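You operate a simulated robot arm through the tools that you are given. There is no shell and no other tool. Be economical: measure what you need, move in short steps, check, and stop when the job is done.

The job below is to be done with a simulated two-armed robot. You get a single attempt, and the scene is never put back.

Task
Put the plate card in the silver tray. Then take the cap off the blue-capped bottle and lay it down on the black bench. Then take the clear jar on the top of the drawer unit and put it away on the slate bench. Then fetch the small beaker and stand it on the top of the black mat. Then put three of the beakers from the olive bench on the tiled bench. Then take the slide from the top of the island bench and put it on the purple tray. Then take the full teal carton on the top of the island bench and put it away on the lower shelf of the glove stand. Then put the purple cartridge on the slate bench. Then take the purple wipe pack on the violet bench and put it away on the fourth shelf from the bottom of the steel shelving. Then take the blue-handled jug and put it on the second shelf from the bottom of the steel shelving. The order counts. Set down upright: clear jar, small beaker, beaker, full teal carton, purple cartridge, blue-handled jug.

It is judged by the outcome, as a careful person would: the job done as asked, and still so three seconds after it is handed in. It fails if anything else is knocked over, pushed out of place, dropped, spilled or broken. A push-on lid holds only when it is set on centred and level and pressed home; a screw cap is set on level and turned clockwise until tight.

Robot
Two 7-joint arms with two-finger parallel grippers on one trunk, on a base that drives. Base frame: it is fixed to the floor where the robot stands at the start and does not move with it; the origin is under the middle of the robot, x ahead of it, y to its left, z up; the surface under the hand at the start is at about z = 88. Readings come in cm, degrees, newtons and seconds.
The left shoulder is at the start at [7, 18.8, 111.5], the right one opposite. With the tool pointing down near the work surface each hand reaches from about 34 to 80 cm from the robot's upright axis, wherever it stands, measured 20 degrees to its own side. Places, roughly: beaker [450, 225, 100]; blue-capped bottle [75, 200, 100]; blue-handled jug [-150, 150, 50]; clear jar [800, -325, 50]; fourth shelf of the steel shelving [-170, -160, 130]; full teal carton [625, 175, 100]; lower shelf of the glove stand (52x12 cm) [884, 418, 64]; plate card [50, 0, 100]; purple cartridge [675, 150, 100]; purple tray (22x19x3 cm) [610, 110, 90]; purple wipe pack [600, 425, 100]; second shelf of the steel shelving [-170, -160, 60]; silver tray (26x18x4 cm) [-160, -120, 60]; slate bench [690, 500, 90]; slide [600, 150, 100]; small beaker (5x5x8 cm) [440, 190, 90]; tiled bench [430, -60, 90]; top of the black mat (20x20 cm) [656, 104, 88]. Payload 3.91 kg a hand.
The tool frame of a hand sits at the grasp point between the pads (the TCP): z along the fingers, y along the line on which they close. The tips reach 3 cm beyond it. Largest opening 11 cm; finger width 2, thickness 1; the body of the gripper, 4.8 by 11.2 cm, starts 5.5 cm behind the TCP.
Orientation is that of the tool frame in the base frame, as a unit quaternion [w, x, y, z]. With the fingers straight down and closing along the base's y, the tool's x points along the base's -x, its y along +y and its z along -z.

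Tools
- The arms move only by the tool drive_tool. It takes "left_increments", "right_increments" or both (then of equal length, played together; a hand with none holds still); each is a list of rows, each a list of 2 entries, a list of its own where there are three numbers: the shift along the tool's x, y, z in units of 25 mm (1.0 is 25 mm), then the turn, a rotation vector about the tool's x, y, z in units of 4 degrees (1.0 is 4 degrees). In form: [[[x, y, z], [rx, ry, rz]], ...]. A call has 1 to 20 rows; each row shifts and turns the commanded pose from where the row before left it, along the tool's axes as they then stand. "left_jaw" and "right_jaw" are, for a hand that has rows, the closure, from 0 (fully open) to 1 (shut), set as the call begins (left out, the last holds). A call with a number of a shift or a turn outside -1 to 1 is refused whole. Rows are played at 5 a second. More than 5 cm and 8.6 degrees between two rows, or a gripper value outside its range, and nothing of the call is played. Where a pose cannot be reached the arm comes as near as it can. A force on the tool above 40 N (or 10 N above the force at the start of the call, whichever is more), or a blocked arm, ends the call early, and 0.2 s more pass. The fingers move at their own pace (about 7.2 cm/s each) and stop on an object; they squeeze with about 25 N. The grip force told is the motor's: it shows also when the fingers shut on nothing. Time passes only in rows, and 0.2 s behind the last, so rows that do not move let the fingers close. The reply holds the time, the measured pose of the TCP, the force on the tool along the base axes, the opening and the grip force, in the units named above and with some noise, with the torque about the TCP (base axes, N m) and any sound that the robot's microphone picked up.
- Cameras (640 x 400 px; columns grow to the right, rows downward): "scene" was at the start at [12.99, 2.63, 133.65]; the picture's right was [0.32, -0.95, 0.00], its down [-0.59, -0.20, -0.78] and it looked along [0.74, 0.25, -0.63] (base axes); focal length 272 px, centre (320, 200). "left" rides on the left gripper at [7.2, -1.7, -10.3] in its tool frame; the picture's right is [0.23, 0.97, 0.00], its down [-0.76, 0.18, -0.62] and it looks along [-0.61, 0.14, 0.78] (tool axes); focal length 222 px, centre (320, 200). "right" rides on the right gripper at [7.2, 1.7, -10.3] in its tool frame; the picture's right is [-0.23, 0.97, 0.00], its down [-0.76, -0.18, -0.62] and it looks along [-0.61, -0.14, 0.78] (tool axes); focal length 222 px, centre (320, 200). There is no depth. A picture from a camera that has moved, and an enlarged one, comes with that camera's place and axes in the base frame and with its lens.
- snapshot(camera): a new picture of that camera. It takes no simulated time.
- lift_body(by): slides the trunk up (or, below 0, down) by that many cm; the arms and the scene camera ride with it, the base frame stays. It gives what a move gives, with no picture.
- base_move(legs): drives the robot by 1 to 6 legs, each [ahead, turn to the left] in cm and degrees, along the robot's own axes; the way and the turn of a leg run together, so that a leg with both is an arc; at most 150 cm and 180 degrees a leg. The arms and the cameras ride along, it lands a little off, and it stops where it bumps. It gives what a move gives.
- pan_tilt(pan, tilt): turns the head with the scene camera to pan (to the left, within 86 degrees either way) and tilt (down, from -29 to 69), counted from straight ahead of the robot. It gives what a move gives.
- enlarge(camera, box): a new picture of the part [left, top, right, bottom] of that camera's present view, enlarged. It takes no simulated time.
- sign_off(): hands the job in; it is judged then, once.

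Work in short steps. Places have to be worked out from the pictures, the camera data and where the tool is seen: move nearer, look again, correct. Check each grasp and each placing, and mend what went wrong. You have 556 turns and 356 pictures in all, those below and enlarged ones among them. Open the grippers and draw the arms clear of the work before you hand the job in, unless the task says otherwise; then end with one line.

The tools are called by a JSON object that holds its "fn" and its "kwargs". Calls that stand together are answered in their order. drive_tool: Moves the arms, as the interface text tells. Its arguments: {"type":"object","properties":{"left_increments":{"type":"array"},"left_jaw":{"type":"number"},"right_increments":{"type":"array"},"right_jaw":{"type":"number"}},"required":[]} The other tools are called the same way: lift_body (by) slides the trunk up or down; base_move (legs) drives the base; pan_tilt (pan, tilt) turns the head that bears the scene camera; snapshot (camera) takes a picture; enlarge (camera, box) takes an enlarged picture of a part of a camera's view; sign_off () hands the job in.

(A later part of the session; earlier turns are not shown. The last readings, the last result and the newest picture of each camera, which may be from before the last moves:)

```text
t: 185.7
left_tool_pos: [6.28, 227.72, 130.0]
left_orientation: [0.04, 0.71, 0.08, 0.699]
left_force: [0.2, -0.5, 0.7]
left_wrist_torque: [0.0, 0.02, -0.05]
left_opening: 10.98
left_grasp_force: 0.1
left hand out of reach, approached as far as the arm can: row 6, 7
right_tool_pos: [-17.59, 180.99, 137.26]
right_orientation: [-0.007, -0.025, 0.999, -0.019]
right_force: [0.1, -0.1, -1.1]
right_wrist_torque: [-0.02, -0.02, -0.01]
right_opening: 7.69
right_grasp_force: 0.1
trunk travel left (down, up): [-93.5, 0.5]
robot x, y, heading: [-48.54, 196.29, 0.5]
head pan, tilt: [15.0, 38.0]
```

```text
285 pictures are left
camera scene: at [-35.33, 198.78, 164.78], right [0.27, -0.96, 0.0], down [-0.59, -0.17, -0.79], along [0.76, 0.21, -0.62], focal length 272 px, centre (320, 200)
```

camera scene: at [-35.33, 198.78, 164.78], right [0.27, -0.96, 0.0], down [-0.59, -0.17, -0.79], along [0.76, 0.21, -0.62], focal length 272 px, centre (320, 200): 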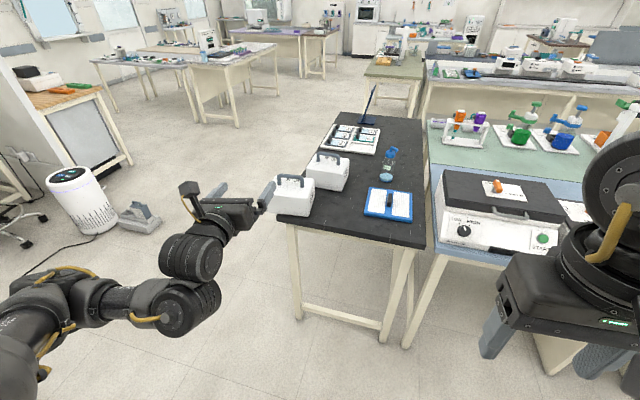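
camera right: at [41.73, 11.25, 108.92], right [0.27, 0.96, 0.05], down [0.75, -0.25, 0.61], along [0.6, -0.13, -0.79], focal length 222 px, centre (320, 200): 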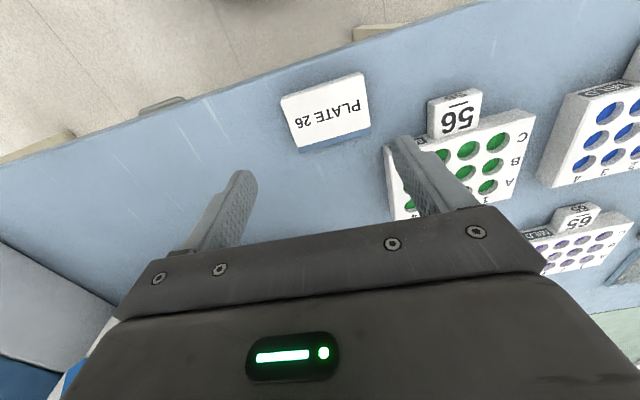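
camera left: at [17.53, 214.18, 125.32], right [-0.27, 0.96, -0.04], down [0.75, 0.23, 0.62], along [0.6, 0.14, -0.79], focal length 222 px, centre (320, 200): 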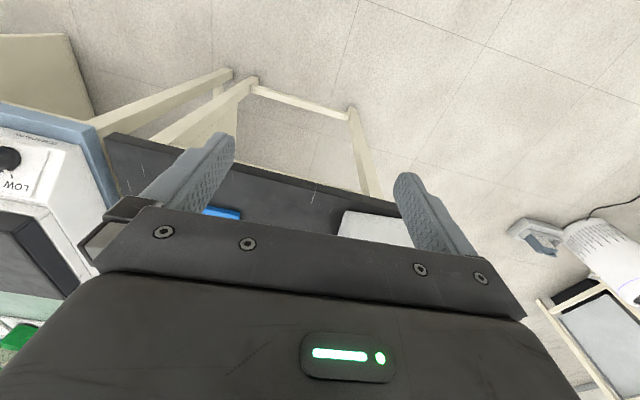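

Good: elbow up-left and hand near. Pitch down here.

{"fn": "drive_tool", "kwargs": {"left_increments": [[[0, 0, 0], [0.17, -0.98, 0]], [[0, 0, 0], [0.17, -0.98, 0]], [[0, 0, 0], [0.17, -0.98, 0]], [[0, 0, 0], [0.17, -0.98, 0]], [[0, 0, 0], [0.17, -0.98, 0]], [[0, 0, 0], [0.17, -0.98, 0]], [[0, 0, 0], [0.17, -0.98, 0]], [[0, 0, 0], [0.17, -0.98, 0]], [[0, 0, 0], [0.17, -0.98, 0]], [[0, 0, 0], [0.17, -0.98, 0]], [[0, 0, 0], [0.17, -0.98, 0]], [[0, 0, 0], [0.17, -0.98, 0]], [[0, 0, 0], [0.17, -0.98, 0]], [[0, 0, 0], [0.17, -0.98, 0]], [[0, 0, 0], [0.17, -0.98, 0]], [[0, 0, 0], [0.17, -0.98, 0]], [[0, 0, 0], [0.17, -0.98, 0]], [[0, 0, 0], [0.17, -0.98, 0]], [[0, 0, 0], [0.17, -0.98, 0]], [[0, 0, 0], [0.17, -0.98, 0]]]}}

{"fn": "snapshot", "kwargs": {"camera": "scene"}}

```text
t: 189.8
left_tool_pos: [-2.49, 225.2, 109.58]
left_orientation: [0.006, 0.97, 0.116, 0.216]
left_force: [0.7, -0.3, 0.2]
left_wrist_torque: [0.01, 0.03, -0.01]
left_opening: 10.99
left_grasp_force: 0.0
left hand out of reach, approached as far as the arm can: row 2, 8, 9, 10, 11, 12, 13, 14, 15, 16, 17, 18, 19, 20
right_tool_pos: [-17.38, 180.94, 137.18]
right_orientation: [-0.008, -0.024, 1.0, -0.018]
right_force: [0.8, 0.1, -0.9]
right_wrist_torque: [0.02, -0.04, 0.01]
right_opening: 7.72
right_grasp_force: 0.0
trunk travel left (down, up): [-93.5, 0.5]
robot x, y, heading: [-48.63, 196.51, 0.7]
head pan, tilt: [15.0, 38.0]
```

```text
284 pictures are left
camera scene: at [-35.21, 198.62, 164.77], right [0.27, -0.96, 0.0], down [-0.59, -0.17, -0.79], along [0.76, 0.21, -0.62], focal length 272 px, centre (320, 200)
```

scene: 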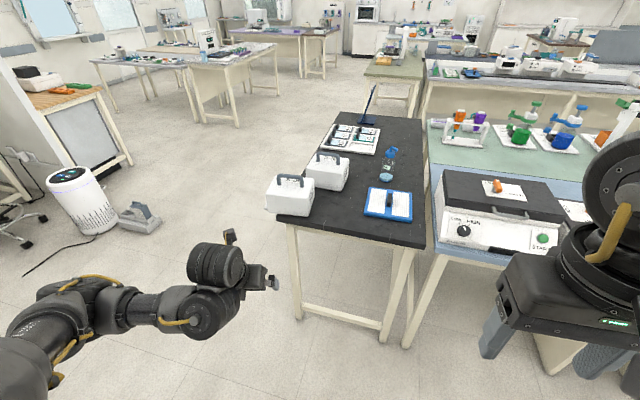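

Now unwind the yaw toward normal.

{"fn": "drive_tool", "kwargs": {"left_increments": [[[0, 0, 0], [0, 0, -1]], [[0, 0, 0], [0, 0, -1]], [[0, 0, 0], [0, 0, -1]], [[0, 0, 0], [0, 0, -1]], [[0, 0, 0], [0, 0, -1]], [[0, 0, 0], [0, 0, -1]], [[0, 0, 0], [0, 0, -1]], [[0, 0, 0], [0, 0, -1]], [[0, 0, 0], [0, 0, -1]], [[0, 0, 0], [0, 0, -1]], [[0, 0, 0], [0, 0, -1]], [[0, 0, 0], [0, 0, -1]], [[0, 0, 0], [0, 0, -1]], [[0, 0, 0], [0, 0, -1]], [[0, 0, 0], [0, 0, -1]], [[0, 0, 0], [0, 0, -1]], [[0, 0, 0], [0, 0, -1]], [[0, 0, 0], [0, 0, -1]], [[0, 0, 0], [0, 0, -1]], [[0, 0, 0], [0, 0, -1]]]}}

{"fn": "drive_tool", "kwargs": {"left_increments": [[[0, 0, 0], [0, 0, -1]], [[0, 0, 0], [0, 0, -1]], [[0, 0, 0], [0, 0, -1]], [[0, 0, 0], [0, 0, -1]], [[0, 0, 0], [0, 0, -1]], [[0, 0, 0], [0, 0, -1]], [[0, 0, 0], [0, 0, -1]], [[0, 0, 0], [0, 0, -1]], [[0, 0, 0], [0, 0, -1]], [[0, 0, 0], [0, 0, -1]], [[0, 0, 0], [0, 0, -1]], [[0, 0, 0], [0, 0, -1]], [[0, 0, 0], [0, 0, -1]], [[0, 0, 0], [0, 0, -1]], [[0, 0, 0], [0, 0, -1]], [[0, 0, 0], [0, 0, -1]], [[0, 0, 0], [0, 0, -1]], [[0, 0, 0], [0, 0, -1]], [[0, 0, 0], [0, 0, -1]], [[0, 0, 0], [0, 0, -1]]]}}

{"fn": "snapshot", "kwargs": {"camera": "scene"}}

```text
t: 194.1
left_tool_pos: [-1.8, 223.19, 110.45]
left_orientation: [0.15, 0.699, 0.68, 0.161]
left_force: [-1.2, 0.2, 0.6]
left_wrist_torque: [-0.03, 0.0, -0.01]
left_opening: 10.99
left_grasp_force: 0.1
left hand out of reach, approached as far as the arm can: row 1, 2
right_tool_pos: [-17.44, 180.9, 136.99]
right_orientation: [-0.008, -0.025, 1.0, -0.017]
right_force: [0.0, -0.1, 0.1]
right_wrist_torque: [0.01, 0.0, 0.03]
right_opening: 7.7
right_grasp_force: 0.1
trunk travel left (down, up): [-93.5, 0.5]
robot x, y, heading: [-48.35, 196.34, 0.6]
head pan, tilt: [15.0, 38.0]
```

```text
t: 196.6
left_tool_pos: [-1.67, 223.24, 110.32]
left_orientation: [0.201, 0.382, 0.897, 0.092]
left_force: [14.1, 13.2, -4.7]
left_wrist_torque: [-1.39, 0.76, -2.22]
left_opening: 11.02
left_grasp_force: 0.0
right_tool_pos: [-17.45, 180.98, 137.17]
right_orientation: [-0.008, -0.025, 0.999, -0.018]
right_force: [0.5, -0.3, 0.4]
right_wrist_torque: [0.02, -0.02, 0.0]
right_opening: 7.74
right_grasp_force: 0.1
trunk travel left (down, up): [-93.5, 0.5]
robot x, y, heading: [-48.49, 196.49, 0.8]
head pan, tilt: [15.0, 38.0]
stopped in row 12 (left hand): the force on the tool passed its limit at 86 N (the readings are from after the stop); the commanded pose is now the measured one
```

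```text
283 pictures are left
camera scene: at [-35.2, 198.61, 164.77], right [0.27, -0.96, 0.0], down [-0.59, -0.17, -0.79], along [0.76, 0.21, -0.62], focal length 272 px, centre (320, 200)
```

scene: 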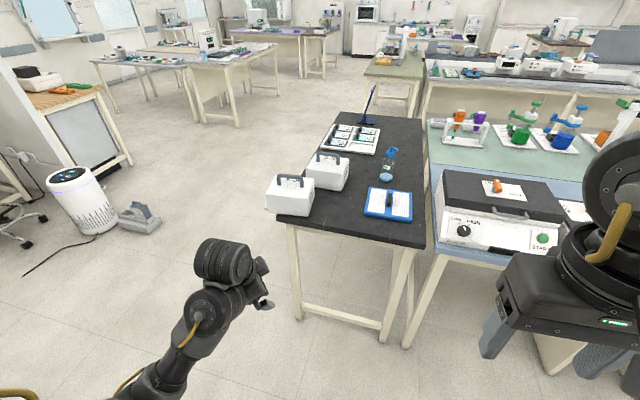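

The hand is too low relative to the shoulder here; relieve and raise it along its axis.

{"fn": "drive_tool", "kwargs": {"left_increments": [[[0, 0, 0], [0, 0, 1]], [[0, 0, -0.8], [0, 0, 0]], [[0, 0, -0.8], [0, 0, 0]], [[0, 0, -0.8], [0, 0, 0]], [[0, 0, -0.8], [0, 0, 0]], [[0, 0, -0.8], [0, 0, 0]], [[0, 0, -0.8], [0, 0, 0]], [[0, 0, -0.8], [0, 0, 0]]]}}

{"fn": "snapshot", "kwargs": {"camera": "scene"}}

```text
t: 198.4
left_tool_pos: [-1.7, 223.25, 110.3]
left_orientation: [0.198, 0.412, 0.884, 0.098]
left_force: [0.5, 0.0, -0.2]
left_wrist_torque: [-0.04, 0.01, -0.05]
left_opening: 11.01
left_grasp_force: 0.0
left hand out of reach, approached as far as the arm can: row 2, 3, 4, 5, 6, 7, 8
right_tool_pos: [-17.49, 180.99, 137.18]
right_orientation: [-0.008, -0.024, 1.0, -0.018]
right_force: [-0.1, -0.1, 0.6]
right_wrist_torque: [-0.01, 0.01, 0.02]
right_opening: 7.72
right_grasp_force: 0.1
trunk travel left (down, up): [-93.5, 0.5]
robot x, y, heading: [-48.46, 196.24, 0.5]
head pan, tilt: [15.0, 38.0]
```

```text
282 pictures are left
camera scene: at [-35.19, 198.61, 164.77], right [0.27, -0.96, 0.0], down [-0.59, -0.17, -0.79], along [0.76, 0.21, -0.62], focal length 272 px, centre (320, 200)
```

scene: 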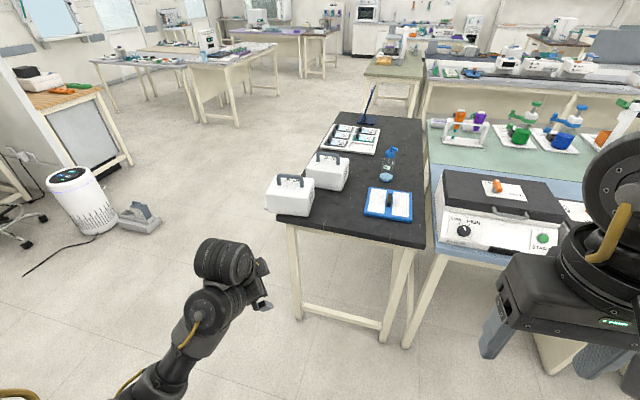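

Try moving forward and up together (computed in tool axes).

{"fn": "drive_tool", "kwargs": {"left_increments": [[[-0.58, 0.69, 0.43], [0, 0, 0]], [[-0.58, 0.69, 0.43], [0, 0, 0]], [[-0.68, 0.82, -0.38], [0, 0, 0]], [[-0.68, 0.82, -0.38], [0, 0, 0]], [[-0.68, 0.82, -0.38], [0, 0, 0]], [[-0.68, 0.82, -0.38], [0, 0, 0]], [[-0.27, 0.34, -0.9], [0, 0, 0]], [[-0.27, 0.34, -0.9], [0, 0, 0]], [[-0.27, 0.34, -0.9], [0, 0, 0]], [[-0.27, 0.34, -0.9], [0, 0, 0]], [[-0.27, 0.34, -0.9], [0, 0, 0]], [[-0.27, 0.34, -0.9], [0, 0, 0]]]}}

{"fn": "snapshot", "kwargs": {"camera": "scene"}}

```text
t: 201.0
left_tool_pos: [10.1, 223.23, 115.93]
left_orientation: [0.197, 0.412, 0.884, 0.099]
left_force: [-0.4, 0.1, -1.1]
left_wrist_torque: [0.01, 0.0, -0.01]
left_opening: 11.0
left_grasp_force: 0.0
left hand out of reach, approached as far as the arm can: row 5, 6, 7, 8, 9, 10, 11, 12
right_tool_pos: [-17.51, 180.88, 137.21]
right_orientation: [-0.008, -0.024, 1.0, -0.018]
right_force: [0.3, 0.1, 0.8]
right_wrist_torque: [0.04, -0.01, 0.02]
right_opening: 7.68
right_grasp_force: 0.1
trunk travel left (down, up): [-93.5, 0.5]
robot x, y, heading: [-48.3, 196.52, 0.5]
head pan, tilt: [15.0, 38.0]
```

```text
281 pictures are left
camera scene: at [-35.18, 198.61, 164.77], right [0.27, -0.96, 0.0], down [-0.59, -0.17, -0.79], along [0.76, 0.21, -0.62], focal length 272 px, centre (320, 200)
```

scene: 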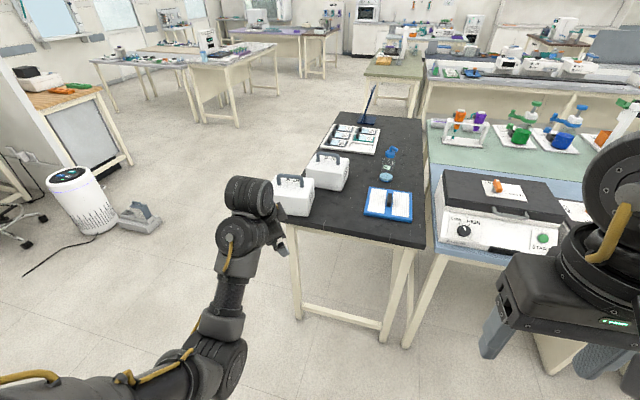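

Test whether idle rows let the posture relax on its own.

{"fn": "drive_tool", "kwargs": {"left_increments": [[[-0.3, 0.35, 0.2], [0, 0, 0]], [[-0.3, 0.35, 0.2], [0, 0, 0]], [[0, 0, 0], [0, 0, 0]], [[0, 0, 0], [0, 0, 0]], [[0, 0, 0], [0, 0, 0]], [[0, 0, 0], [0, 0, 0]], [[0, 0, 0], [0, 0, 0]], [[0, 0, 0], [0, 0, 0]], [[0, 0, 0], [0, 0, 0]], [[0, 0, 0], [0, 0, 0]], [[0, 0, 0], [0, 0, 0]], [[0, 0, 0], [0, 0, 0]], [[0, 0, 0], [0, 0, 0]], [[0, 0, 0], [0, 0, 0]], [[0, 0, 0], [0, 0, 0]], [[0, 0, 0], [0, 0, 0]], [[0, 0, 0], [0, 0, 0]], [[0, 0, 0], [0, 0, 0]], [[0, 0, 0], [0, 0, 0]], [[0, 0, 0], [0, 0, 0]]]}}

{"fn": "snapshot", "kwargs": {"camera": "scene"}}

```text
t: 205.2
left_tool_pos: [12.66, 223.27, 116.04]
left_orientation: [0.198, 0.412, 0.884, 0.098]
left_force: [-0.3, 0.3, -1.0]
left_wrist_torque: [-0.01, -0.03, -0.01]
left_opening: 10.98
left_grasp_force: 0.1
right_tool_pos: [-17.49, 180.98, 137.15]
right_orientation: [-0.008, -0.025, 0.999, -0.017]
right_force: [-0.1, 0.2, 1.1]
right_wrist_torque: [0.02, -0.01, 0.0]
right_opening: 7.69
right_grasp_force: 0.0
trunk travel left (down, up): [-93.5, 0.5]
robot x, y, heading: [-48.47, 196.54, 0.7]
head pan, tilt: [15.0, 38.0]
```

```text
280 pictures are left
camera scene: at [-35.19, 198.61, 164.77], right [0.27, -0.96, 0.0], down [-0.59, -0.17, -0.79], along [0.76, 0.21, -0.62], focal length 272 px, centre (320, 200)
```

scene: 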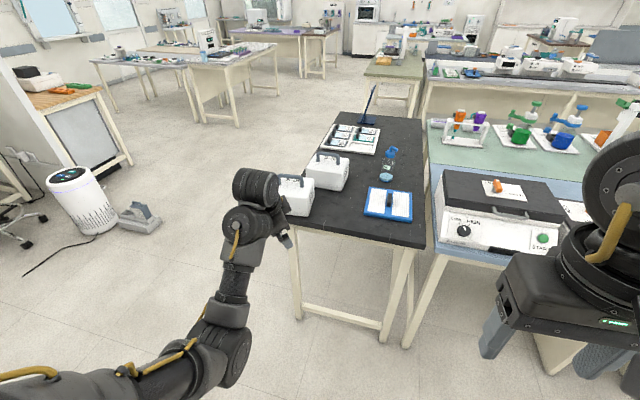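

The wrist seems to be in a flipped branch. I'll unwind back to the elbow-up state: yaw further clockwise, then pitch to forward.

{"fn": "drive_tool", "kwargs": {"left_increments": [[[0, 0, 0], [0, 0, 1]], [[0, 0, 0], [0, 0, 1]], [[0, 0, 0], [0, 0, 1]], [[0, 0, 0], [0, 0, 1]], [[0, 0, 0], [0, 0, 1]], [[0, 0, 0], [0, 0, 1]], [[0, 0, 0], [0, 0, 1]], [[0, 0, 0], [0, 0, 1]], [[0, 0, 0], [0, 0, 1]], [[0, 0, 0], [0, 0, 1]], [[0, 0, 0], [0, 0, 1]], [[0, 0, 0], [0, 0, 1]], [[0, 0, 0], [0, 0, 1]], [[0, 0, 0], [0, 0, 1]], [[0, 0, 0], [0, 0, 1]], [[0, 0, 0], [0, 0, 1]], [[0, 0, 0], [0, 0, 1]], [[0, 0, 0], [0, 0, 1]], [[0, 0, 0], [0, 0, 1]], [[0, 0, 0], [0, 0, 1]]]}}

{"fn": "drive_tool", "kwargs": {"left_increments": [[[0, 0, 0], [0, 0, 1]], [[0, 0, 0], [0, 0, 1]], [[0, 0, 0], [0, 0, 1]], [[0, 0, 0], [0, 0, 1]], [[0, 0, 0], [0, 0, 1]], [[0, 0, 0], [0, 0, 1]], [[0, 0, 0], [0, 0, 1]], [[0, 0, 0], [0, 0, 1]], [[0, 0, 0], [0, 0, 1]], [[0, 0, 0], [-0.17, 0.98, 0]], [[0, 0, 0], [-0.17, 0.98, 0]], [[0, 0, 0], [-0.17, 0.98, 0]], [[0, 0, 0], [-0.17, 0.98, 0]], [[0, 0, 0], [-0.17, 0.98, 0]], [[0, 0, 0], [-0.17, 0.98, 0]], [[0, 0, 0], [-0.17, 0.98, 0]], [[0, 0, 0], [-0.17, 0.98, 0]], [[0, 0, 0], [-0.17, 0.98, 0]], [[0, 0, 0], [-0.17, 0.98, 0]]]}}

{"fn": "snapshot", "kwargs": {"camera": "scene"}}

```text
t: 209.4
left_tool_pos: [12.53, 223.09, 116.07]
left_orientation: [0.089, 0.884, 0.412, 0.203]
left_force: [0.2, 0.8, 0.6]
left_wrist_torque: [0.0, -0.04, -0.02]
left_opening: 11.0
left_grasp_force: 0.1
right_tool_pos: [-17.49, 180.98, 137.06]
right_orientation: [-0.008, -0.025, 0.999, -0.018]
right_force: [-0.3, 0.1, 0.0]
right_wrist_torque: [0.05, 0.0, 0.0]
right_opening: 7.7
right_grasp_force: 0.1
trunk travel left (down, up): [-93.5, 0.5]
robot x, y, heading: [-48.89, 195.86, 0.6]
head pan, tilt: [15.0, 38.0]
```

```text
t: 213.4
left_tool_pos: [13.27, 221.64, 117.07]
left_orientation: [0.041, 0.848, 0.101, 0.519]
left_force: [0.2, -0.5, -0.5]
left_wrist_torque: [-0.02, 0.0, -0.04]
left_opening: 11.02
left_grasp_force: 0.0
left hand out of reach, approached as far as the arm can: row 18, 19
right_tool_pos: [-17.52, 180.78, 137.02]
right_orientation: [-0.008, -0.025, 0.999, -0.018]
right_force: [0.0, 0.9, 0.3]
right_wrist_torque: [0.04, 0.0, -0.03]
right_opening: 7.68
right_grasp_force: 0.0
trunk travel left (down, up): [-93.5, 0.5]
robot x, y, heading: [-48.49, 196.23, 0.5]
head pan, tilt: [15.0, 38.0]
```

```text
279 pictures are left
camera scene: at [-35.15, 198.51, 164.76], right [0.27, -0.96, 0.0], down [-0.59, -0.17, -0.79], along [0.76, 0.21, -0.62], focal length 272 px, centre (320, 200)
```

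scene: 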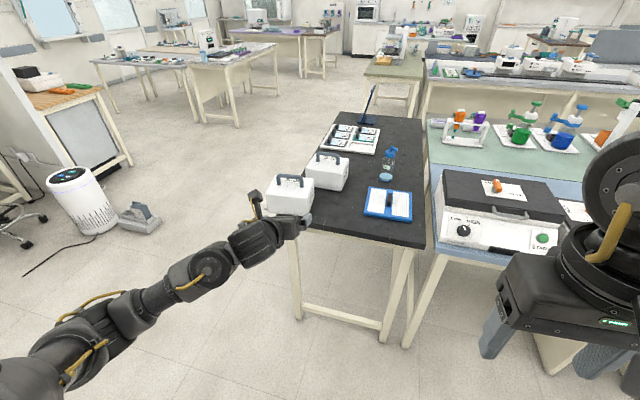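

Elbow is out left and tool near-aligned with the forearm. Yaw the tool right 60° while raising it slightly.

{"fn": "drive_tool", "kwargs": {"left_increments": [[[0, 0, 0], [-0.87, -0.17, 0.46]], [[0, 0, 0], [-0.87, -0.17, 0.46]], [[0, 0, 0], [-0.87, -0.17, 0.46]], [[0, 0, 0], [-0.87, -0.17, 0.46]], [[0, 0, 0], [-0.87, -0.17, 0.46]], [[0, 0, 0], [-0.87, -0.17, 0.46]], [[0, 0, 0], [-0.87, -0.17, 0.46]], [[0, 0, 0], [-0.87, -0.17, 0.46]], [[0, 0, 0], [-0.87, -0.17, 0.46]], [[0, 0, 0], [-0.87, -0.17, 0.46]], [[0, 0, 0], [-0.87, -0.17, 0.46]], [[0, 0, 0], [-0.87, -0.17, 0.46]]]}}

{"fn": "snapshot", "kwargs": {"camera": "scene"}}

```text
t: 216.0
left_tool_pos: [13.15, 221.83, 117.01]
left_orientation: [0.236, 0.807, -0.253, 0.478]
left_force: [-0.7, -0.7, -0.3]
left_wrist_torque: [0.02, 0.03, 0.02]
left_opening: 11.04
left_grasp_force: 0.1
right_tool_pos: [-17.38, 180.9, 137.22]
right_orientation: [-0.008, -0.025, 1.0, -0.018]
right_force: [-0.3, -0.1, 0.8]
right_wrist_torque: [0.03, -0.02, 0.03]
right_opening: 7.7
right_grasp_force: 0.0
trunk travel left (down, up): [-93.5, 0.5]
robot x, y, heading: [-48.28, 196.44, 0.8]
head pan, tilt: [15.0, 38.0]
```

```text
278 pictures are left
camera scene: at [-35.16, 198.64, 164.76], right [0.27, -0.96, 0.0], down [-0.59, -0.17, -0.79], along [0.76, 0.21, -0.62], focal length 272 px, centre (320, 200)
```

scene: 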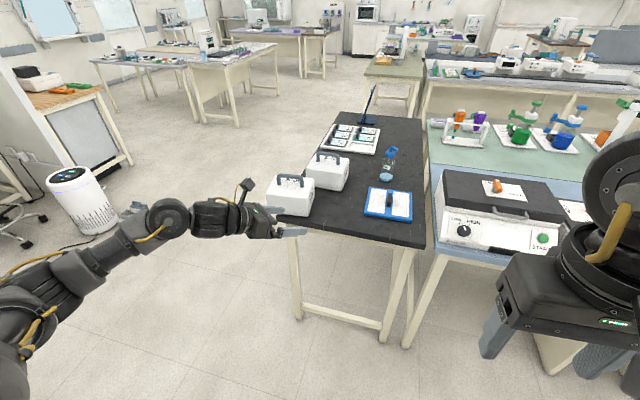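

Now try rolling the tool +80° here while it is near-aligned with the forearm.

{"fn": "drive_tool", "kwargs": {"left_increments": [[[0, 0, 0], [0, 0, 1]], [[0, 0, 0], [0, 0, 1]], [[0, 0, 0], [0, 0, 1]], [[0, 0, 0], [0, 0, 1]], [[0, 0, 0], [0, 0, 1]], [[0, 0, 0], [0, 0, 1]], [[0, 0, 0], [0, 0, 1]], [[0, 0, 0], [0, 0, 1]], [[0, 0, 0], [0, 0, 1]], [[0, 0, 0], [0, 0, 1]], [[0, 0, 0], [0, 0, 1]], [[0, 0, 0], [0, 0, 1]], [[0, 0, 0], [0, 0, 1]], [[0, 0, 0], [0, 0, 1]], [[0, 0, 0], [0, 0, 1]], [[0, 0, 0], [0, 0, 1]], [[0, 0, 0], [0, 0, 1]], [[0, 0, 0], [0, 0, 1]], [[0, 0, 0], [0, 0, 1]], [[0, 0, 0], [0, 0, 1]]]}}

{"fn": "snapshot", "kwargs": {"camera": "scene"}}

```text
t: 220.2
left_tool_pos: [13.28, 221.7, 117.08]
left_orientation: [0.126, -0.456, 0.713, -0.517]
left_force: [-0.6, -0.4, 0.2]
left_wrist_torque: [-0.03, -0.01, -0.03]
left_opening: 10.99
left_grasp_force: 0.1
right_tool_pos: [-17.46, 180.9, 137.03]
right_orientation: [-0.009, -0.025, 1.0, -0.018]
right_force: [0.0, -0.4, -1.0]
right_wrist_torque: [0.04, 0.01, 0.02]
right_opening: 7.68
right_grasp_force: 0.2
trunk travel left (down, up): [-93.5, 0.5]
robot x, y, heading: [-48.49, 196.53, 0.6]
head pan, tilt: [15.0, 38.0]
```

```text
277 pictures are left
camera scene: at [-35.17, 198.56, 164.76], right [0.27, -0.96, 0.0], down [-0.59, -0.17, -0.79], along [0.76, 0.21, -0.62], focal length 272 px, centre (320, 200)
```

scene: 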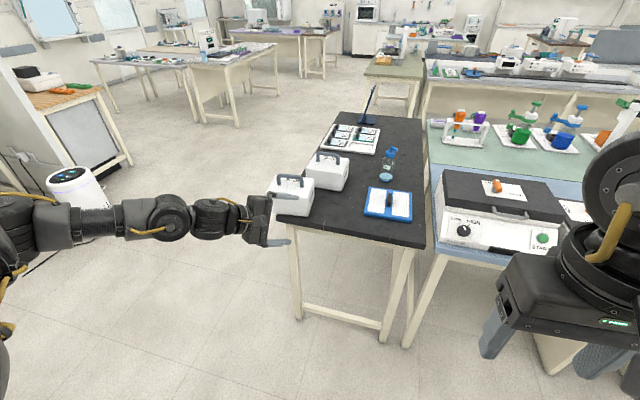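

Elbow is high-left now like home. Continue the roll 64° and then pitch down to vertical.

{"fn": "drive_tool", "kwargs": {"left_increments": [[[0, 0, 0], [0, 0, 1]], [[0, 0, 0], [0, 0, 1]], [[0, 0, 0], [0, 0, 1]], [[0, 0, 0], [0, 0, 1]], [[0, 0, 0], [0, 0, 1]], [[0, 0, 0], [0, 0, 1]], [[0, 0, 0], [0, 0, 1]], [[0, 0, 0], [0, 0, 1]], [[0, 0, 0], [0, 0, 1]], [[0, 0, 0], [0, 0, 1]], [[0, 0, 0], [0, 0, 1]], [[0, 0, 0], [0, 0, 1]], [[0, 0, 0], [0, 0, 1]], [[0, 0, 0], [0, 0, 1]], [[0, 0, 0], [0, 0, 1]], [[0, 0, 0], [0, 0, 1]]]}}

{"fn": "snapshot", "kwargs": {"camera": "scene"}}

```text
t: 223.6
left_tool_pos: [38.15, 211.36, 127.04]
left_orientation: [0.353, -0.073, 0.843, -0.399]
left_force: [0.4, 0.2, 0.3]
left_wrist_torque: [0.03, 0.0, -0.04]
left_opening: 11.0
left_grasp_force: 0.0
left hand out of reach, approached as far as the arm can: row 4, 5, 6, 7, 8, 9, 10, 11, 12, 13, 14, 15, 16
right_tool_pos: [-17.56, 180.94, 137.17]
right_orientation: [-0.008, -0.024, 1.0, -0.017]
right_force: [0.3, 0.9, 0.3]
right_wrist_torque: [-0.02, 0.06, 0.03]
right_opening: 7.71
right_grasp_force: 0.1
trunk travel left (down, up): [-93.5, 0.5]
robot x, y, heading: [-48.36, 196.42, 0.8]
head pan, tilt: [15.0, 38.0]
```

```text
276 pictures are left
camera scene: at [-35.21, 198.63, 164.77], right [0.27, -0.96, 0.0], down [-0.59, -0.17, -0.79], along [0.76, 0.21, -0.62], focal length 272 px, centre (320, 200)
```

scene: 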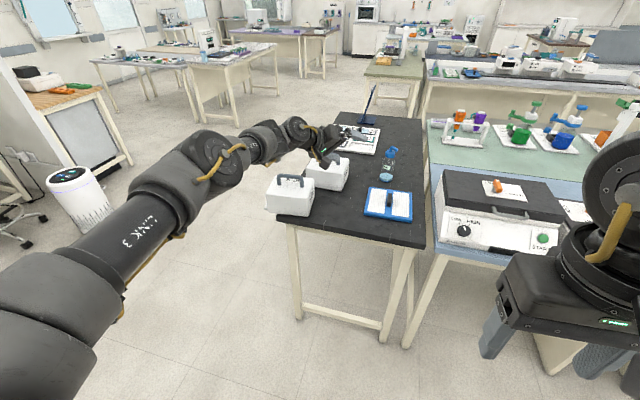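

Elbow is up now (like the original posture). Rotate to straight down.

{"fn": "drive_tool", "kwargs": {"left_increments": [[[0, 0, 0], [-0.74, 0.66, 0.14]], [[0, 0, 0], [-0.74, 0.66, 0.14]], [[0, 0, 0], [-0.74, 0.66, 0.14]], [[0, 0, 0], [-0.74, 0.66, 0.14]], [[0, 0, 0], [-0.74, 0.66, 0.14]], [[0, 0, 0], [-0.74, 0.66, 0.14]], [[0, 0, 0], [-0.74, 0.66, 0.14]], [[0, 0, 0], [-0.74, 0.66, 0.14]], [[0, 0, 0], [-0.74, 0.66, 0.14]], [[0, 0, 0], [-0.74, 0.66, 0.14]], [[0, 0, 0], [-0.74, 0.66, 0.14]], [[0, 0, 0], [-0.74, 0.66, 0.14]], [[0, 0, 0], [-0.74, 0.66, 0.14]], [[0, 0, 0], [-0.74, 0.66, 0.14]], [[0, 0, 0], [-0.74, 0.66, 0.14]], [[0, 0, 0], [-0.74, 0.66, 0.14]]]}}

{"fn": "snapshot", "kwargs": {"camera": "scene"}}

```text
t: 227.0
left_tool_pos: [37.82, 211.3, 126.82]
left_orientation: [0.294, -0.06, 0.894, -0.332]
left_force: [-0.5, 0.0, 0.6]
left_wrist_torque: [0.04, 0.0, 0.0]
left_opening: 10.99
left_grasp_force: 0.0
left hand out of reach, approached as far as the arm can: row 3, 4, 5, 6, 7, 8, 9, 10, 11, 12, 13, 14, 15, 16
right_tool_pos: [-17.43, 180.86, 137.12]
right_orientation: [-0.008, -0.025, 1.0, -0.017]
right_force: [0.3, -0.9, -0.6]
right_wrist_torque: [-0.04, 0.01, -0.04]
right_opening: 7.69
right_grasp_force: 0.1
trunk travel left (down, up): [-93.5, 0.5]
robot x, y, heading: [-48.65, 196.22, 0.4]
head pan, tilt: [15.0, 38.0]
```

```text
275 pictures are left
camera scene: at [-35.18, 198.6, 164.77], right [0.27, -0.96, 0.0], down [-0.59, -0.17, -0.79], along [0.76, 0.21, -0.62], focal length 272 px, centre (320, 200)
```

scene: 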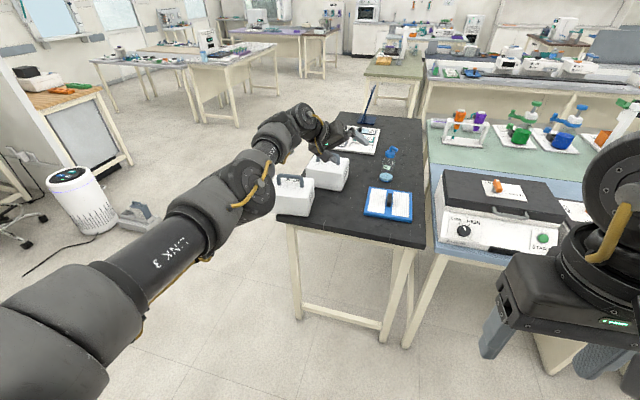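

Retract the hand back-left-up toward the home spot.

{"fn": "drive_tool", "kwargs": {"left_increments": [[[0.484, 0.06, -0.778], [0, 0, 0]], [[0.484, 0.06, -0.778], [0, 0, 0]], [[0.484, 0.06, -0.778], [0, 0, 0]], [[0.484, 0.06, -0.778], [0, 0, 0]], [[0.484, 0.06, -0.778], [0, 0, 0]], [[0.484, 0.06, -0.778], [0, 0, 0]], [[0.484, 0.06, -0.778], [0, 0, 0]], [[0.484, 0.06, -0.778], [0, 0, 0]], [[0.484, 0.06, -0.778], [0, 0, 0]], [[0.484, 0.06, -0.778], [0, 0, 0]], [[0.484, 0.06, -0.778], [0, 0, 0]], [[0.484, 0.06, -0.778], [0, 0, 0]]]}}

{"fn": "snapshot", "kwargs": {"camera": "scene"}}

```text
t: 229.6
left_tool_pos: [36.1, 224.21, 131.78]
left_orientation: [0.294, -0.059, 0.894, -0.333]
left_force: [0.5, -0.1, 0.1]
left_wrist_torque: [0.03, -0.01, -0.02]
left_opening: 11.0
left_grasp_force: 0.0
left hand out of reach, approached as far as the arm can: row 1, 2, 3, 4, 5, 6, 7, 8, 9, 10, 11, 12
right_tool_pos: [-17.47, 180.9, 137.11]
right_orientation: [-0.008, -0.025, 0.999, -0.019]
right_force: [0.6, -0.6, -0.4]
right_wrist_torque: [0.0, -0.01, 0.0]
right_opening: 7.7
right_grasp_force: 0.1
trunk travel left (down, up): [-93.5, 0.5]
robot x, y, heading: [-48.39, 195.97, 0.8]
head pan, tilt: [15.0, 38.0]
```

```text
274 pictures are left
camera scene: at [-35.21, 198.69, 164.77], right [0.27, -0.96, 0.0], down [-0.59, -0.17, -0.79], along [0.76, 0.21, -0.62], focal length 272 px, centre (320, 200)
```

scene: 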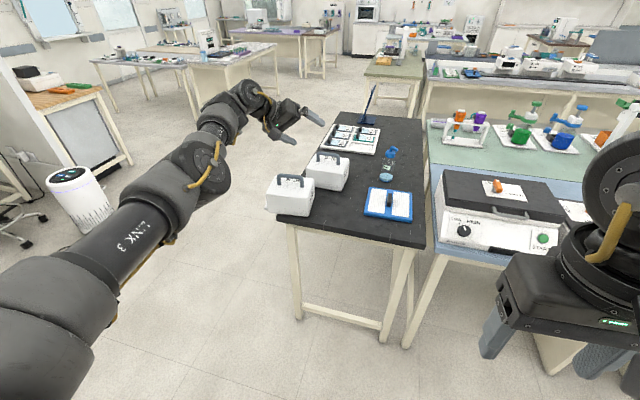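

Roll limit reached. Roll back ~28° to free it, then retract.

{"fn": "drive_tool", "kwargs": {"left_increments": [[[0, 0, 0], [0, 0, -1]], [[0, 0, 0], [0, 0, -1]], [[0, 0, 0], [0, 0, -1]], [[0, 0, 0], [0, 0, -1]], [[0, 0, 0], [0, 0, -1]], [[0, 0, 0], [0, 0, -1]], [[0, 0, 0], [0, 0, -1]], [[0, 0, -0.8], [0, 0, 0]], [[0, 0, -0.8], [0, 0, 0]], [[0, 0, -0.8], [0, 0, 0]], [[0, 0, -0.8], [0, 0, 0]], [[0, 0, -0.8], [0, 0, 0]], [[0, 0, -0.8], [0, 0, 0]]]}}

{"fn": "snapshot", "kwargs": {"camera": "scene"}}

```text
t: 232.4
left_tool_pos: [32.77, 232.26, 139.3]
left_orientation: [0.204, -0.274, 0.853, -0.394]
left_force: [-0.7, -0.1, 0.5]
left_wrist_torque: [0.0, -0.01, -0.01]
left_opening: 11.01
left_grasp_force: 0.1
left hand out of reach, approached as far as the arm can: row 8, 9, 10, 11, 12, 13
right_tool_pos: [-17.54, 181.04, 137.1]
right_orientation: [-0.008, -0.025, 1.0, -0.017]
right_force: [-0.4, 0.4, 0.5]
right_wrist_torque: [0.02, -0.01, -0.02]
right_opening: 7.69
right_grasp_force: 0.1
trunk travel left (down, up): [-93.5, 0.5]
robot x, y, heading: [-48.25, 196.53, 0.6]
head pan, tilt: [15.0, 38.0]
```

```text
273 pictures are left
camera scene: at [-35.25, 198.67, 164.77], right [0.27, -0.96, 0.0], down [-0.59, -0.17, -0.79], along [0.76, 0.21, -0.62], focal length 272 px, centre (320, 200)
```

scene: 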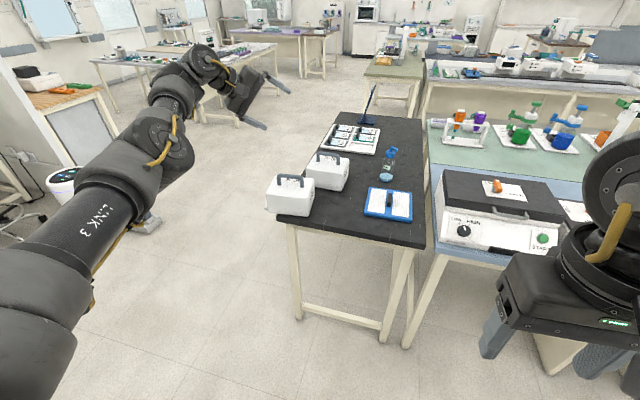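

Elbow is up top now. Rotate the tool down the short way.

{"fn": "drive_tool", "kwargs": {"left_increments": [[[0, 0, 0], [-0.986, 0.166, 0]], [[0, 0, 0], [-0.986, 0.166, 0]], [[0, 0, 0], [-0.986, 0.166, 0]], [[0, 0, 0], [-0.986, 0.166, 0]], [[0, 0, 0], [-0.986, 0.166, 0]], [[0, 0, 0], [-0.986, 0.166, 0]], [[0, 0, 0], [-0.986, 0.166, 0]], [[0, 0, 0], [-0.986, 0.166, 0]], [[0, 0, 0], [-0.986, 0.166, 0]], [[0, 0, 0], [-0.986, 0.166, 0]], [[0, 0, 0], [-0.986, 0.166, 0]], [[0, 0, 0], [-0.986, 0.166, 0]], [[0, 0, 0], [-0.986, 0.166, 0]]]}}

{"fn": "snapshot", "kwargs": {"camera": "scene"}}

```text
t: 235.2
left_tool_pos: [27.99, 225.64, 138.22]
left_orientation: [0.111, -0.306, 0.917, -0.231]
left_force: [0.5, -0.6, -0.4]
left_wrist_torque: [-0.01, -0.03, 0.03]
left_opening: 10.98
left_grasp_force: 0.0
left hand out of reach, approached as far as the arm can: row 4, 5, 6, 7, 8, 9, 10, 11, 12, 13
right_tool_pos: [-17.65, 180.74, 137.09]
right_orientation: [-0.007, -0.025, 1.0, -0.018]
right_force: [-0.1, 0.1, -0.9]
right_wrist_torque: [-0.03, -0.06, -0.02]
right_opening: 7.7
right_grasp_force: 0.0
trunk travel left (down, up): [-93.5, 0.5]
robot x, y, heading: [-48.1, 196.36, 0.4]
head pan, tilt: [15.0, 38.0]
```

```text
272 pictures are left
camera scene: at [-35.48, 198.4, 164.79], right [0.27, -0.96, 0.0], down [-0.59, -0.16, -0.79], along [0.76, 0.21, -0.61], focal length 272 px, centre (320, 200)
```

scene: 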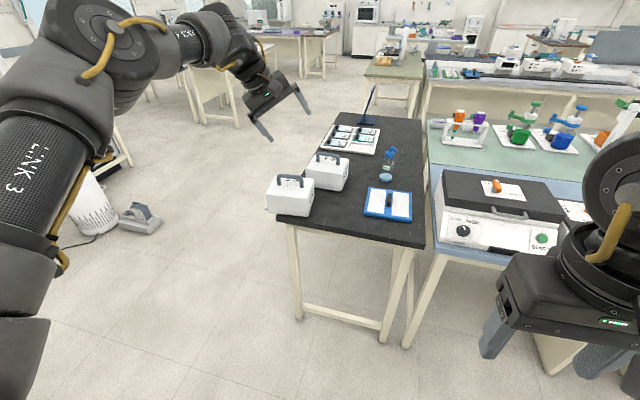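

That is the original posture again. Retract 20 cm and level the tool.

{"fn": "drive_tool", "kwargs": {"left_increments": [[[0.71, 0.46, -0.31], [0, 0, 0]], [[0.71, 0.46, -0.31], [0, 0, 0]], [[0.71, 0.46, -0.31], [0, 0, 0]], [[0.71, 0.46, -0.31], [0, 0, 0]], [[0.71, 0.46, -0.31], [0, 0, 0]], [[0.71, 0.46, -0.31], [0, 0, 0]], [[0.71, 0.46, -0.31], [0, 0, 0]], [[0.71, 0.46, -0.31], [0, 0, 0]]]}}

{"fn": "drive_tool", "kwargs": {"left_increments": [[[0, 0, 0], [-0.57, 0.27, 0.75]], [[0, 0, 0], [-0.57, 0.27, 0.75]], [[0, 0, 0], [-0.57, 0.27, 0.75]], [[0, 0, 0], [-0.57, 0.27, 0.75]], [[0, 0, 0], [-0.57, 0.27, 0.75]], [[0, 0, 0], [-0.57, 0.27, 0.75]], [[0, 0, 0], [-0.57, 0.27, 0.75]], [[0, 0, 0], [-0.57, 0.27, 0.75]], [[0, 0, 0], [-0.57, 0.27, 0.75]], [[0, 0, 0], [-0.57, 0.27, 0.75]], [[0, 0, 0], [-0.57, 0.27, 0.75]], [[0, 0, 0], [-0.57, 0.27, 0.75]]]}}

{"fn": "snapshot", "kwargs": {"camera": "scene"}}

```text
t: 237.0
left_tool_pos: [10.07, 225.99, 138.36]
left_orientation: [0.108, -0.302, 0.92, -0.225]
left_force: [-0.1, 0.0, 0.4]
left_wrist_torque: [0.04, 0.0, 0.02]
left_opening: 11.0
left_grasp_force: 0.1
right_tool_pos: [-17.56, 181.03, 137.16]
right_orientation: [-0.007, -0.025, 0.999, -0.019]
right_force: [-0.1, 0.9, -0.3]
right_wrist_torque: [-0.02, -0.01, 0.0]
right_opening: 7.7
right_grasp_force: 0.1
trunk travel left (down, up): [-93.5, 0.5]
robot x, y, heading: [-48.13, 196.41, 0.6]
head pan, tilt: [15.0, 38.0]
```

```text
t: 239.6
left_tool_pos: [0.13, 209.73, 136.45]
left_orientation: [-0.004, 0.003, 1.0, 0.008]
left_force: [0.4, -0.3, -0.4]
left_wrist_torque: [-0.03, -0.02, 0.02]
left_opening: 11.0
left_grasp_force: 0.0
left hand out of reach, approached as far as the arm can: row 3, 4, 5, 6, 7, 8, 9, 10, 11, 12
right_tool_pos: [-17.58, 180.76, 137.14]
right_orientation: [-0.008, -0.024, 1.0, -0.017]
right_force: [-0.9, -0.1, 0.7]
right_wrist_torque: [0.04, 0.02, 0.01]
right_opening: 7.7
right_grasp_force: 0.1
trunk travel left (down, up): [-93.5, 0.5]
robot x, y, heading: [-48.05, 196.43, 0.7]
head pan, tilt: [15.0, 38.0]
```

```text
271 pictures are left
camera scene: at [-35.25, 198.42, 164.77], right [0.27, -0.96, 0.0], down [-0.59, -0.16, -0.79], along [0.76, 0.21, -0.62], focal length 272 px, centre (320, 200)
```

scene: 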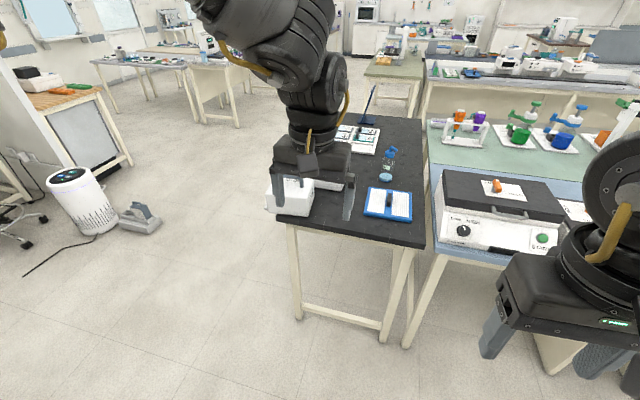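

Back to the original posture. Now lower the trunk to nominal, yaw the left hand 90° to grip the carrier's handle (bar along y at ~[56,237,100]).

{"fn": "lift_body", "kwargs": {"by": -25}}

{"fn": "drive_tool", "kwargs": {"left_increments": [[[-0.3, 1, 0], [0, 0, 0]], [[-0.3, 1, 0], [0, 0, 0]], [[-0.3, 1, 0], [0, 0, 0]], [[-0.3, 1, 0], [0, 0, 0]], [[-0.3, 1, 0], [0, 0, 0]], [[-0.3, 1, 0], [0, 0, 0]], [[0, 1, 0], [0, 0, 0]], [[0, 1, 0], [0, 0, 0]], [[0, 1, 0], [0, 0, 0]]]}}

{"fn": "drive_tool", "kwargs": {"left_increments": [[[0, 0, 0], [0, 0, 1]], [[0, 0, 0], [0, 0, 1]], [[0, 0, 0], [0, 0, 1]], [[0, 0, 0], [0, 0, 1]], [[0, 0, 0], [0, 0, 1]], [[0, 0, 0], [0, 0, 1]], [[0, 0, 0], [0, 0, 1]], [[0, 0, 0], [0, 0, 1]], [[0, 0, 0], [0, 0, 1]], [[0, 0, 0], [0, 0, 1]], [[0, 0, 0], [0, 0, 1]], [[0, 0, 0], [0, 0, 1]], [[0, 0, 0], [0, 0, 1]], [[0, 0, 0], [0, 0, 1]], [[0, 0, 0], [0, 0, 1]], [[0, 0, 0], [0, 0, 1]], [[0, 0, 0], [0, 0, 1]], [[0, 0, 0], [0, 0, 1]], [[0, 0, 0], [0, 0, 1]], [[0, 0, 0], [0, 0, 1]]]}}

{"fn": "snapshot", "kwargs": {"camera": "scene"}}

```text
t: 242.2
left_tool_pos: [0.22, 209.86, 111.41]
left_orientation: [-0.005, 0.002, 1.0, 0.007]
left_force: [0.0, 0.3, 0.6]
left_wrist_torque: [0.01, 0.02, 0.0]
left_opening: 10.99
left_grasp_force: 0.1
right_tool_pos: [-17.54, 180.96, 112.04]
right_orientation: [-0.008, -0.025, 1.0, -0.018]
right_force: [-0.9, 0.8, 0.1]
right_wrist_torque: [-0.02, -0.02, 0.01]
right_opening: 7.67
right_grasp_force: 0.0
trunk travel left (down, up): [-68.5, 25.5]
robot x, y, heading: [-48.53, 196.16, 0.6]
head pan, tilt: [15.0, 38.0]
```

```text
t: 244.2
left_tool_pos: [-7.14, 216.44, 108.74]
left_orientation: [-0.003, 0.001, 1.0, 0.007]
left_force: [-0.8, -0.1, -0.5]
left_wrist_torque: [0.0, -0.01, -0.02]
left_opening: 11.0
left_grasp_force: 0.1
left hand out of reach, approached as far as the arm can: row 1, 2, 3, 4, 5, 6, 7, 8, 9
right_tool_pos: [-17.41, 180.87, 112.23]
right_orientation: [-0.007, -0.025, 0.999, -0.019]
right_force: [-0.1, 0.4, -0.8]
right_wrist_torque: [0.02, -0.02, 0.04]
right_opening: 7.73
right_grasp_force: 0.1
trunk travel left (down, up): [-68.5, 25.5]
robot x, y, heading: [-48.39, 196.14, 0.6]
head pan, tilt: [15.0, 38.0]
```

```text
t: 248.4
left_tool_pos: [-12.1, 209.84, 107.88]
left_orientation: [-0.005, 0.14, 0.99, 0.005]
left_force: [1.0, 0.5, 0.1]
left_wrist_torque: [-0.01, 0.01, -0.03]
left_opening: 11.0
left_grasp_force: 0.0
left hand out of reach, approached as far as the arm can: row 1, 2, 3, 4, 5, 6, 7, 8, 9, 10, 11, 12, 13, 14, 15, 16, 17, 18, 19, 20
right_tool_pos: [-17.41, 180.87, 112.18]
right_orientation: [-0.009, -0.025, 1.0, -0.017]
right_force: [0.3, 0.2, 0.3]
right_wrist_torque: [0.02, 0.02, -0.03]
right_opening: 7.69
right_grasp_force: 0.1
trunk travel left (down, up): [-68.5, 25.5]
robot x, y, heading: [-48.39, 196.04, 0.7]
head pan, tilt: [15.0, 38.0]
```

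```text
270 pictures are left
camera scene: at [-35.19, 198.61, 139.77], right [0.27, -0.96, 0.0], down [-0.59, -0.17, -0.79], along [0.76, 0.21, -0.62], focal length 272 px, centre (320, 200)
```

scene: 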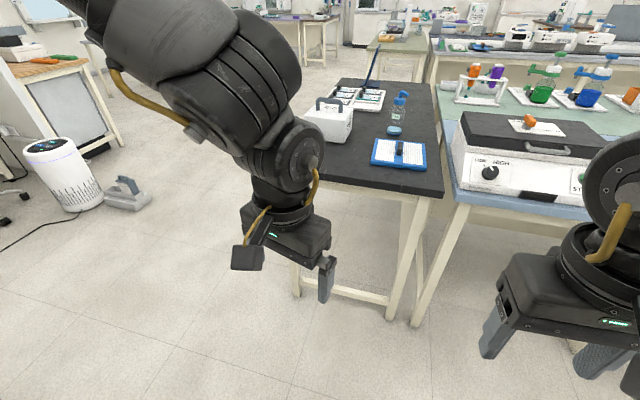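

Try extending the hand forward and lower from here to leave the limit.

{"fn": "drive_tool", "kwargs": {"left_increments": [[[-0.9, 0.2, 0.2], [0, 0, -0.5]], [[-0.9, 0.2, 0.2], [0, 0, -0.5]], [[-0.9, 0.2, 0.2], [0, 0, -0.5]], [[-0.9, 0.2, 0.2], [0, 0, -0.5]], [[-0.9, 0.2, 0.2], [0, 0, -0.5]], [[-0.9, 0.2, 0.2], [0, 0, -0.5]], [[-0.9, 0.2, 0.2], [0, 0, -0.5]], [[-0.9, 0.2, 0.2], [0, 0, -0.5]]]}}

{"fn": "snapshot", "kwargs": {"camera": "scene"}}

```text
t: 250.2
left_tool_pos: [3.5, 208.05, 103.56]
left_orientation: [-0.003, -0.001, 1.0, 0.005]
left_force: [0.2, 0.0, 0.3]
left_wrist_torque: [0.02, -0.02, -0.03]
left_opening: 11.01
left_grasp_force: 0.0
left hand out of reach, approached as far as the arm can: row 3, 4, 5, 6, 7, 8
right_tool_pos: [-17.35, 180.95, 112.13]
right_orientation: [-0.008, -0.025, 1.0, -0.018]
right_force: [0.8, -0.4, 0.4]
right_wrist_torque: [0.03, 0.05, 0.01]
right_opening: 7.69
right_grasp_force: 0.1
trunk travel left (down, up): [-68.5, 25.5]
robot x, y, heading: [-48.33, 196.66, 0.4]
head pan, tilt: [15.0, 38.0]
```

```text
269 pictures are left
camera scene: at [-35.08, 198.66, 139.75], right [0.27, -0.96, 0.0], down [-0.59, -0.17, -0.79], along [0.76, 0.21, -0.62], focal length 272 px, centre (320, 200)
```

scene: 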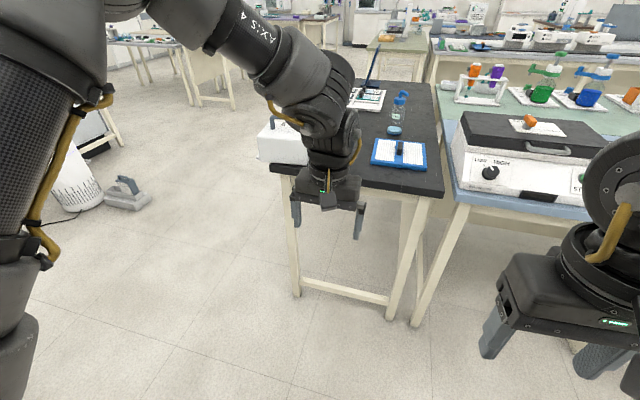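

Now move purely left toward its own side.

{"fn": "drive_tool", "kwargs": {"left_increments": [[[0, 1, 0], [0, 0, 0]], [[0, 1, 0], [0, 0, 0]], [[0, 1, 0], [0, 0, 0]], [[0, 1, 0], [0, 0, 0]], [[0, 1, 0], [0, 0, 0]], [[0, 1, 0], [0, 0, 0]], [[0, 1, 0], [0, 0, 0]], [[0, 1, 0], [0, 0, 0]], [[0, 1, 0], [0, 0, 0]], [[0, 1, 0], [0, 0, 0]]]}}

{"fn": "snapshot", "kwargs": {"camera": "scene"}}

```text
t: 252.4
left_tool_pos: [-8.82, 218.7, 102.41]
left_orientation: [-0.003, 0.0, 1.0, 0.006]
left_force: [0.7, -0.5, -0.1]
left_wrist_torque: [0.01, 0.01, 0.0]
left_opening: 10.98
left_grasp_force: 0.0
left hand out of reach, approached as far as the arm can: row 1, 2, 3, 4, 5, 6, 7, 8, 9, 10
right_tool_pos: [-17.54, 180.94, 112.11]
right_orientation: [-0.008, -0.024, 1.0, -0.018]
right_force: [0.3, -0.2, 0.5]
right_wrist_torque: [-0.02, -0.02, -0.01]
right_opening: 7.72
right_grasp_force: 0.1
trunk travel left (down, up): [-68.5, 25.5]
robot x, y, heading: [-48.26, 196.1, 0.6]
head pan, tilt: [15.0, 38.0]
```

```text
268 pictures are left
camera scene: at [-35.25, 198.7, 139.77], right [0.27, -0.96, 0.0], down [-0.59, -0.17, -0.79], along [0.76, 0.21, -0.62], focal length 272 px, centre (320, 200)
```

scene: 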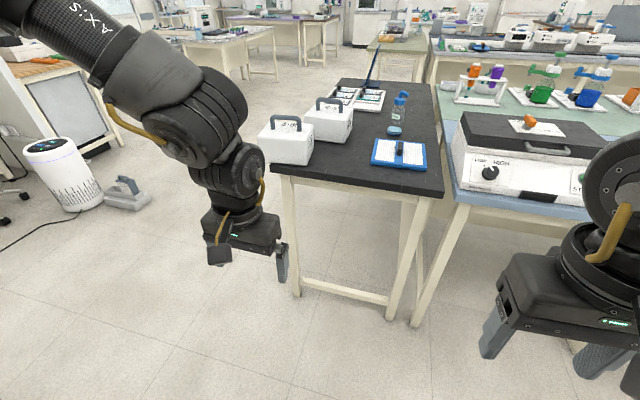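

The wrist roll is at its limit; unwinding counter-clockwise by 180° (camera facing forward) should free it—the gripper is symmetric.

{"fn": "drive_tool", "kwargs": {"left_increments": [[[0, 0, 0], [0, 0, -1]], [[0, 0, 0], [0, 0, -1]], [[0, 0, 0], [0, 0, -1]], [[0, 0, 0], [0, 0, -1]], [[0, 0, 0], [0, 0, -1]], [[0, 0, 0], [0, 0, -1]], [[0, 0, 0], [0, 0, -1]], [[0, 0, 0], [0, 0, -1]], [[0, 0, 0], [0, 0, -1]], [[0, 0, 0], [0, 0, -1]], [[0, 0, 0], [0, 0, -1]], [[0, 0, 0], [0, 0, -1]], [[0, 0, 0], [0, 0, -1]], [[0, 0, 0], [0, 0, -1]], [[0, 0, 0], [0, 0, -1]], [[0, 0, 0], [0, 0, -1]], [[0, 0, 0], [0, 0, -1]], [[0, 0, 0], [0, 0, -1]], [[0, 0, 0], [0, 0, -1]], [[0, 0, 0], [0, 0, -1]]]}}

{"fn": "snapshot", "kwargs": {"camera": "scene"}}

```text
t: 256.6
left_tool_pos: [-8.66, 218.72, 102.67]
left_orientation: [0.001, -0.643, 0.766, 0.008]
left_force: [0.3, 0.0, -0.1]
left_wrist_torque: [0.03, 0.01, -0.02]
left_opening: 10.99
left_grasp_force: 0.0
right_tool_pos: [-17.53, 180.94, 112.07]
right_orientation: [-0.008, -0.025, 1.0, -0.018]
right_force: [0.3, -0.3, -0.2]
right_wrist_torque: [0.02, -0.02, 0.02]
right_opening: 7.71
right_grasp_force: 0.1
trunk travel left (down, up): [-68.5, 25.5]
robot x, y, heading: [-48.07, 196.38, 0.7]
head pan, tilt: [15.0, 38.0]
```

```text
267 pictures are left
camera scene: at [-35.18, 198.63, 139.77], right [0.27, -0.96, 0.0], down [-0.59, -0.17, -0.79], along [0.76, 0.21, -0.62], focal length 272 px, centre (320, 200)
```

scene: 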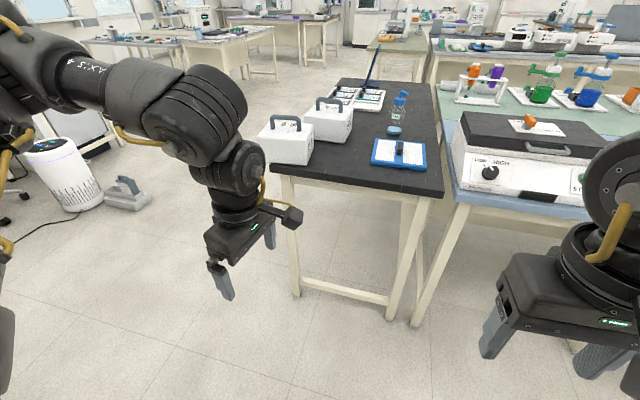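

Free now, at yaw +80 – suits the handle. Move the hand forward-left and complete yaw to 90°.

{"fn": "drive_tool", "kwargs": {"left_increments": [[[-0.9, -0.68, 0], [0, 0, -0.28]], [[-0.9, -0.68, 0], [0, 0, -0.28]], [[-0.9, -0.68, 0], [0, 0, -0.28]], [[-0.9, -0.68, 0], [0, 0, -0.28]], [[-0.9, -0.68, 0], [0, 0, -0.28]], [[-0.9, -0.68, 0], [0, 0, -0.28]], [[-0.9, -0.68, 0], [0, 0, -0.28]], [[-0.9, -0.68, 0], [0, 0, -0.28]], [[-0.9, -0.68, 0], [0, 0, -0.28]]]}}

{"fn": "snapshot", "kwargs": {"camera": "scene"}}

```text
t: 258.6
left_tool_pos: [8.62, 237.39, 102.37]
left_orientation: [0.001, -0.707, 0.707, 0.008]
left_force: [-0.3, 0.3, -0.8]
left_wrist_torque: [-0.01, -0.01, 0.0]
left_opening: 11.02
left_grasp_force: 0.1
right_tool_pos: [-17.39, 180.9, 111.98]
right_orientation: [-0.009, -0.025, 1.0, -0.018]
right_force: [-0.1, 0.4, 0.7]
right_wrist_torque: [-0.01, 0.0, 0.02]
right_opening: 7.71
right_grasp_force: 0.1
trunk travel left (down, up): [-68.5, 25.5]
robot x, y, heading: [-48.26, 196.45, 0.7]
head pan, tilt: [15.0, 38.0]
```

```text
266 pictures are left
camera scene: at [-35.11, 198.66, 139.76], right [0.27, -0.96, 0.0], down [-0.59, -0.17, -0.79], along [0.76, 0.21, -0.62], focal length 272 px, centre (320, 200)
```

scene: 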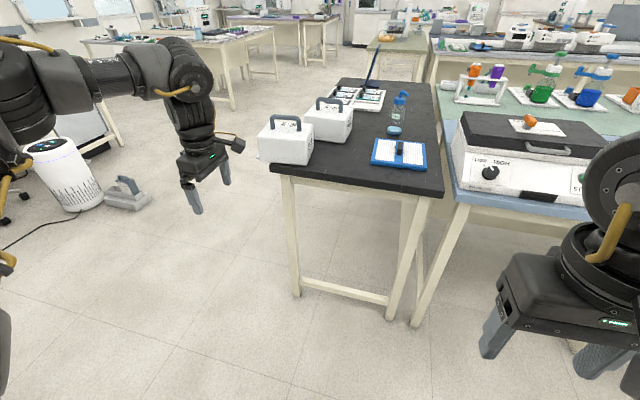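

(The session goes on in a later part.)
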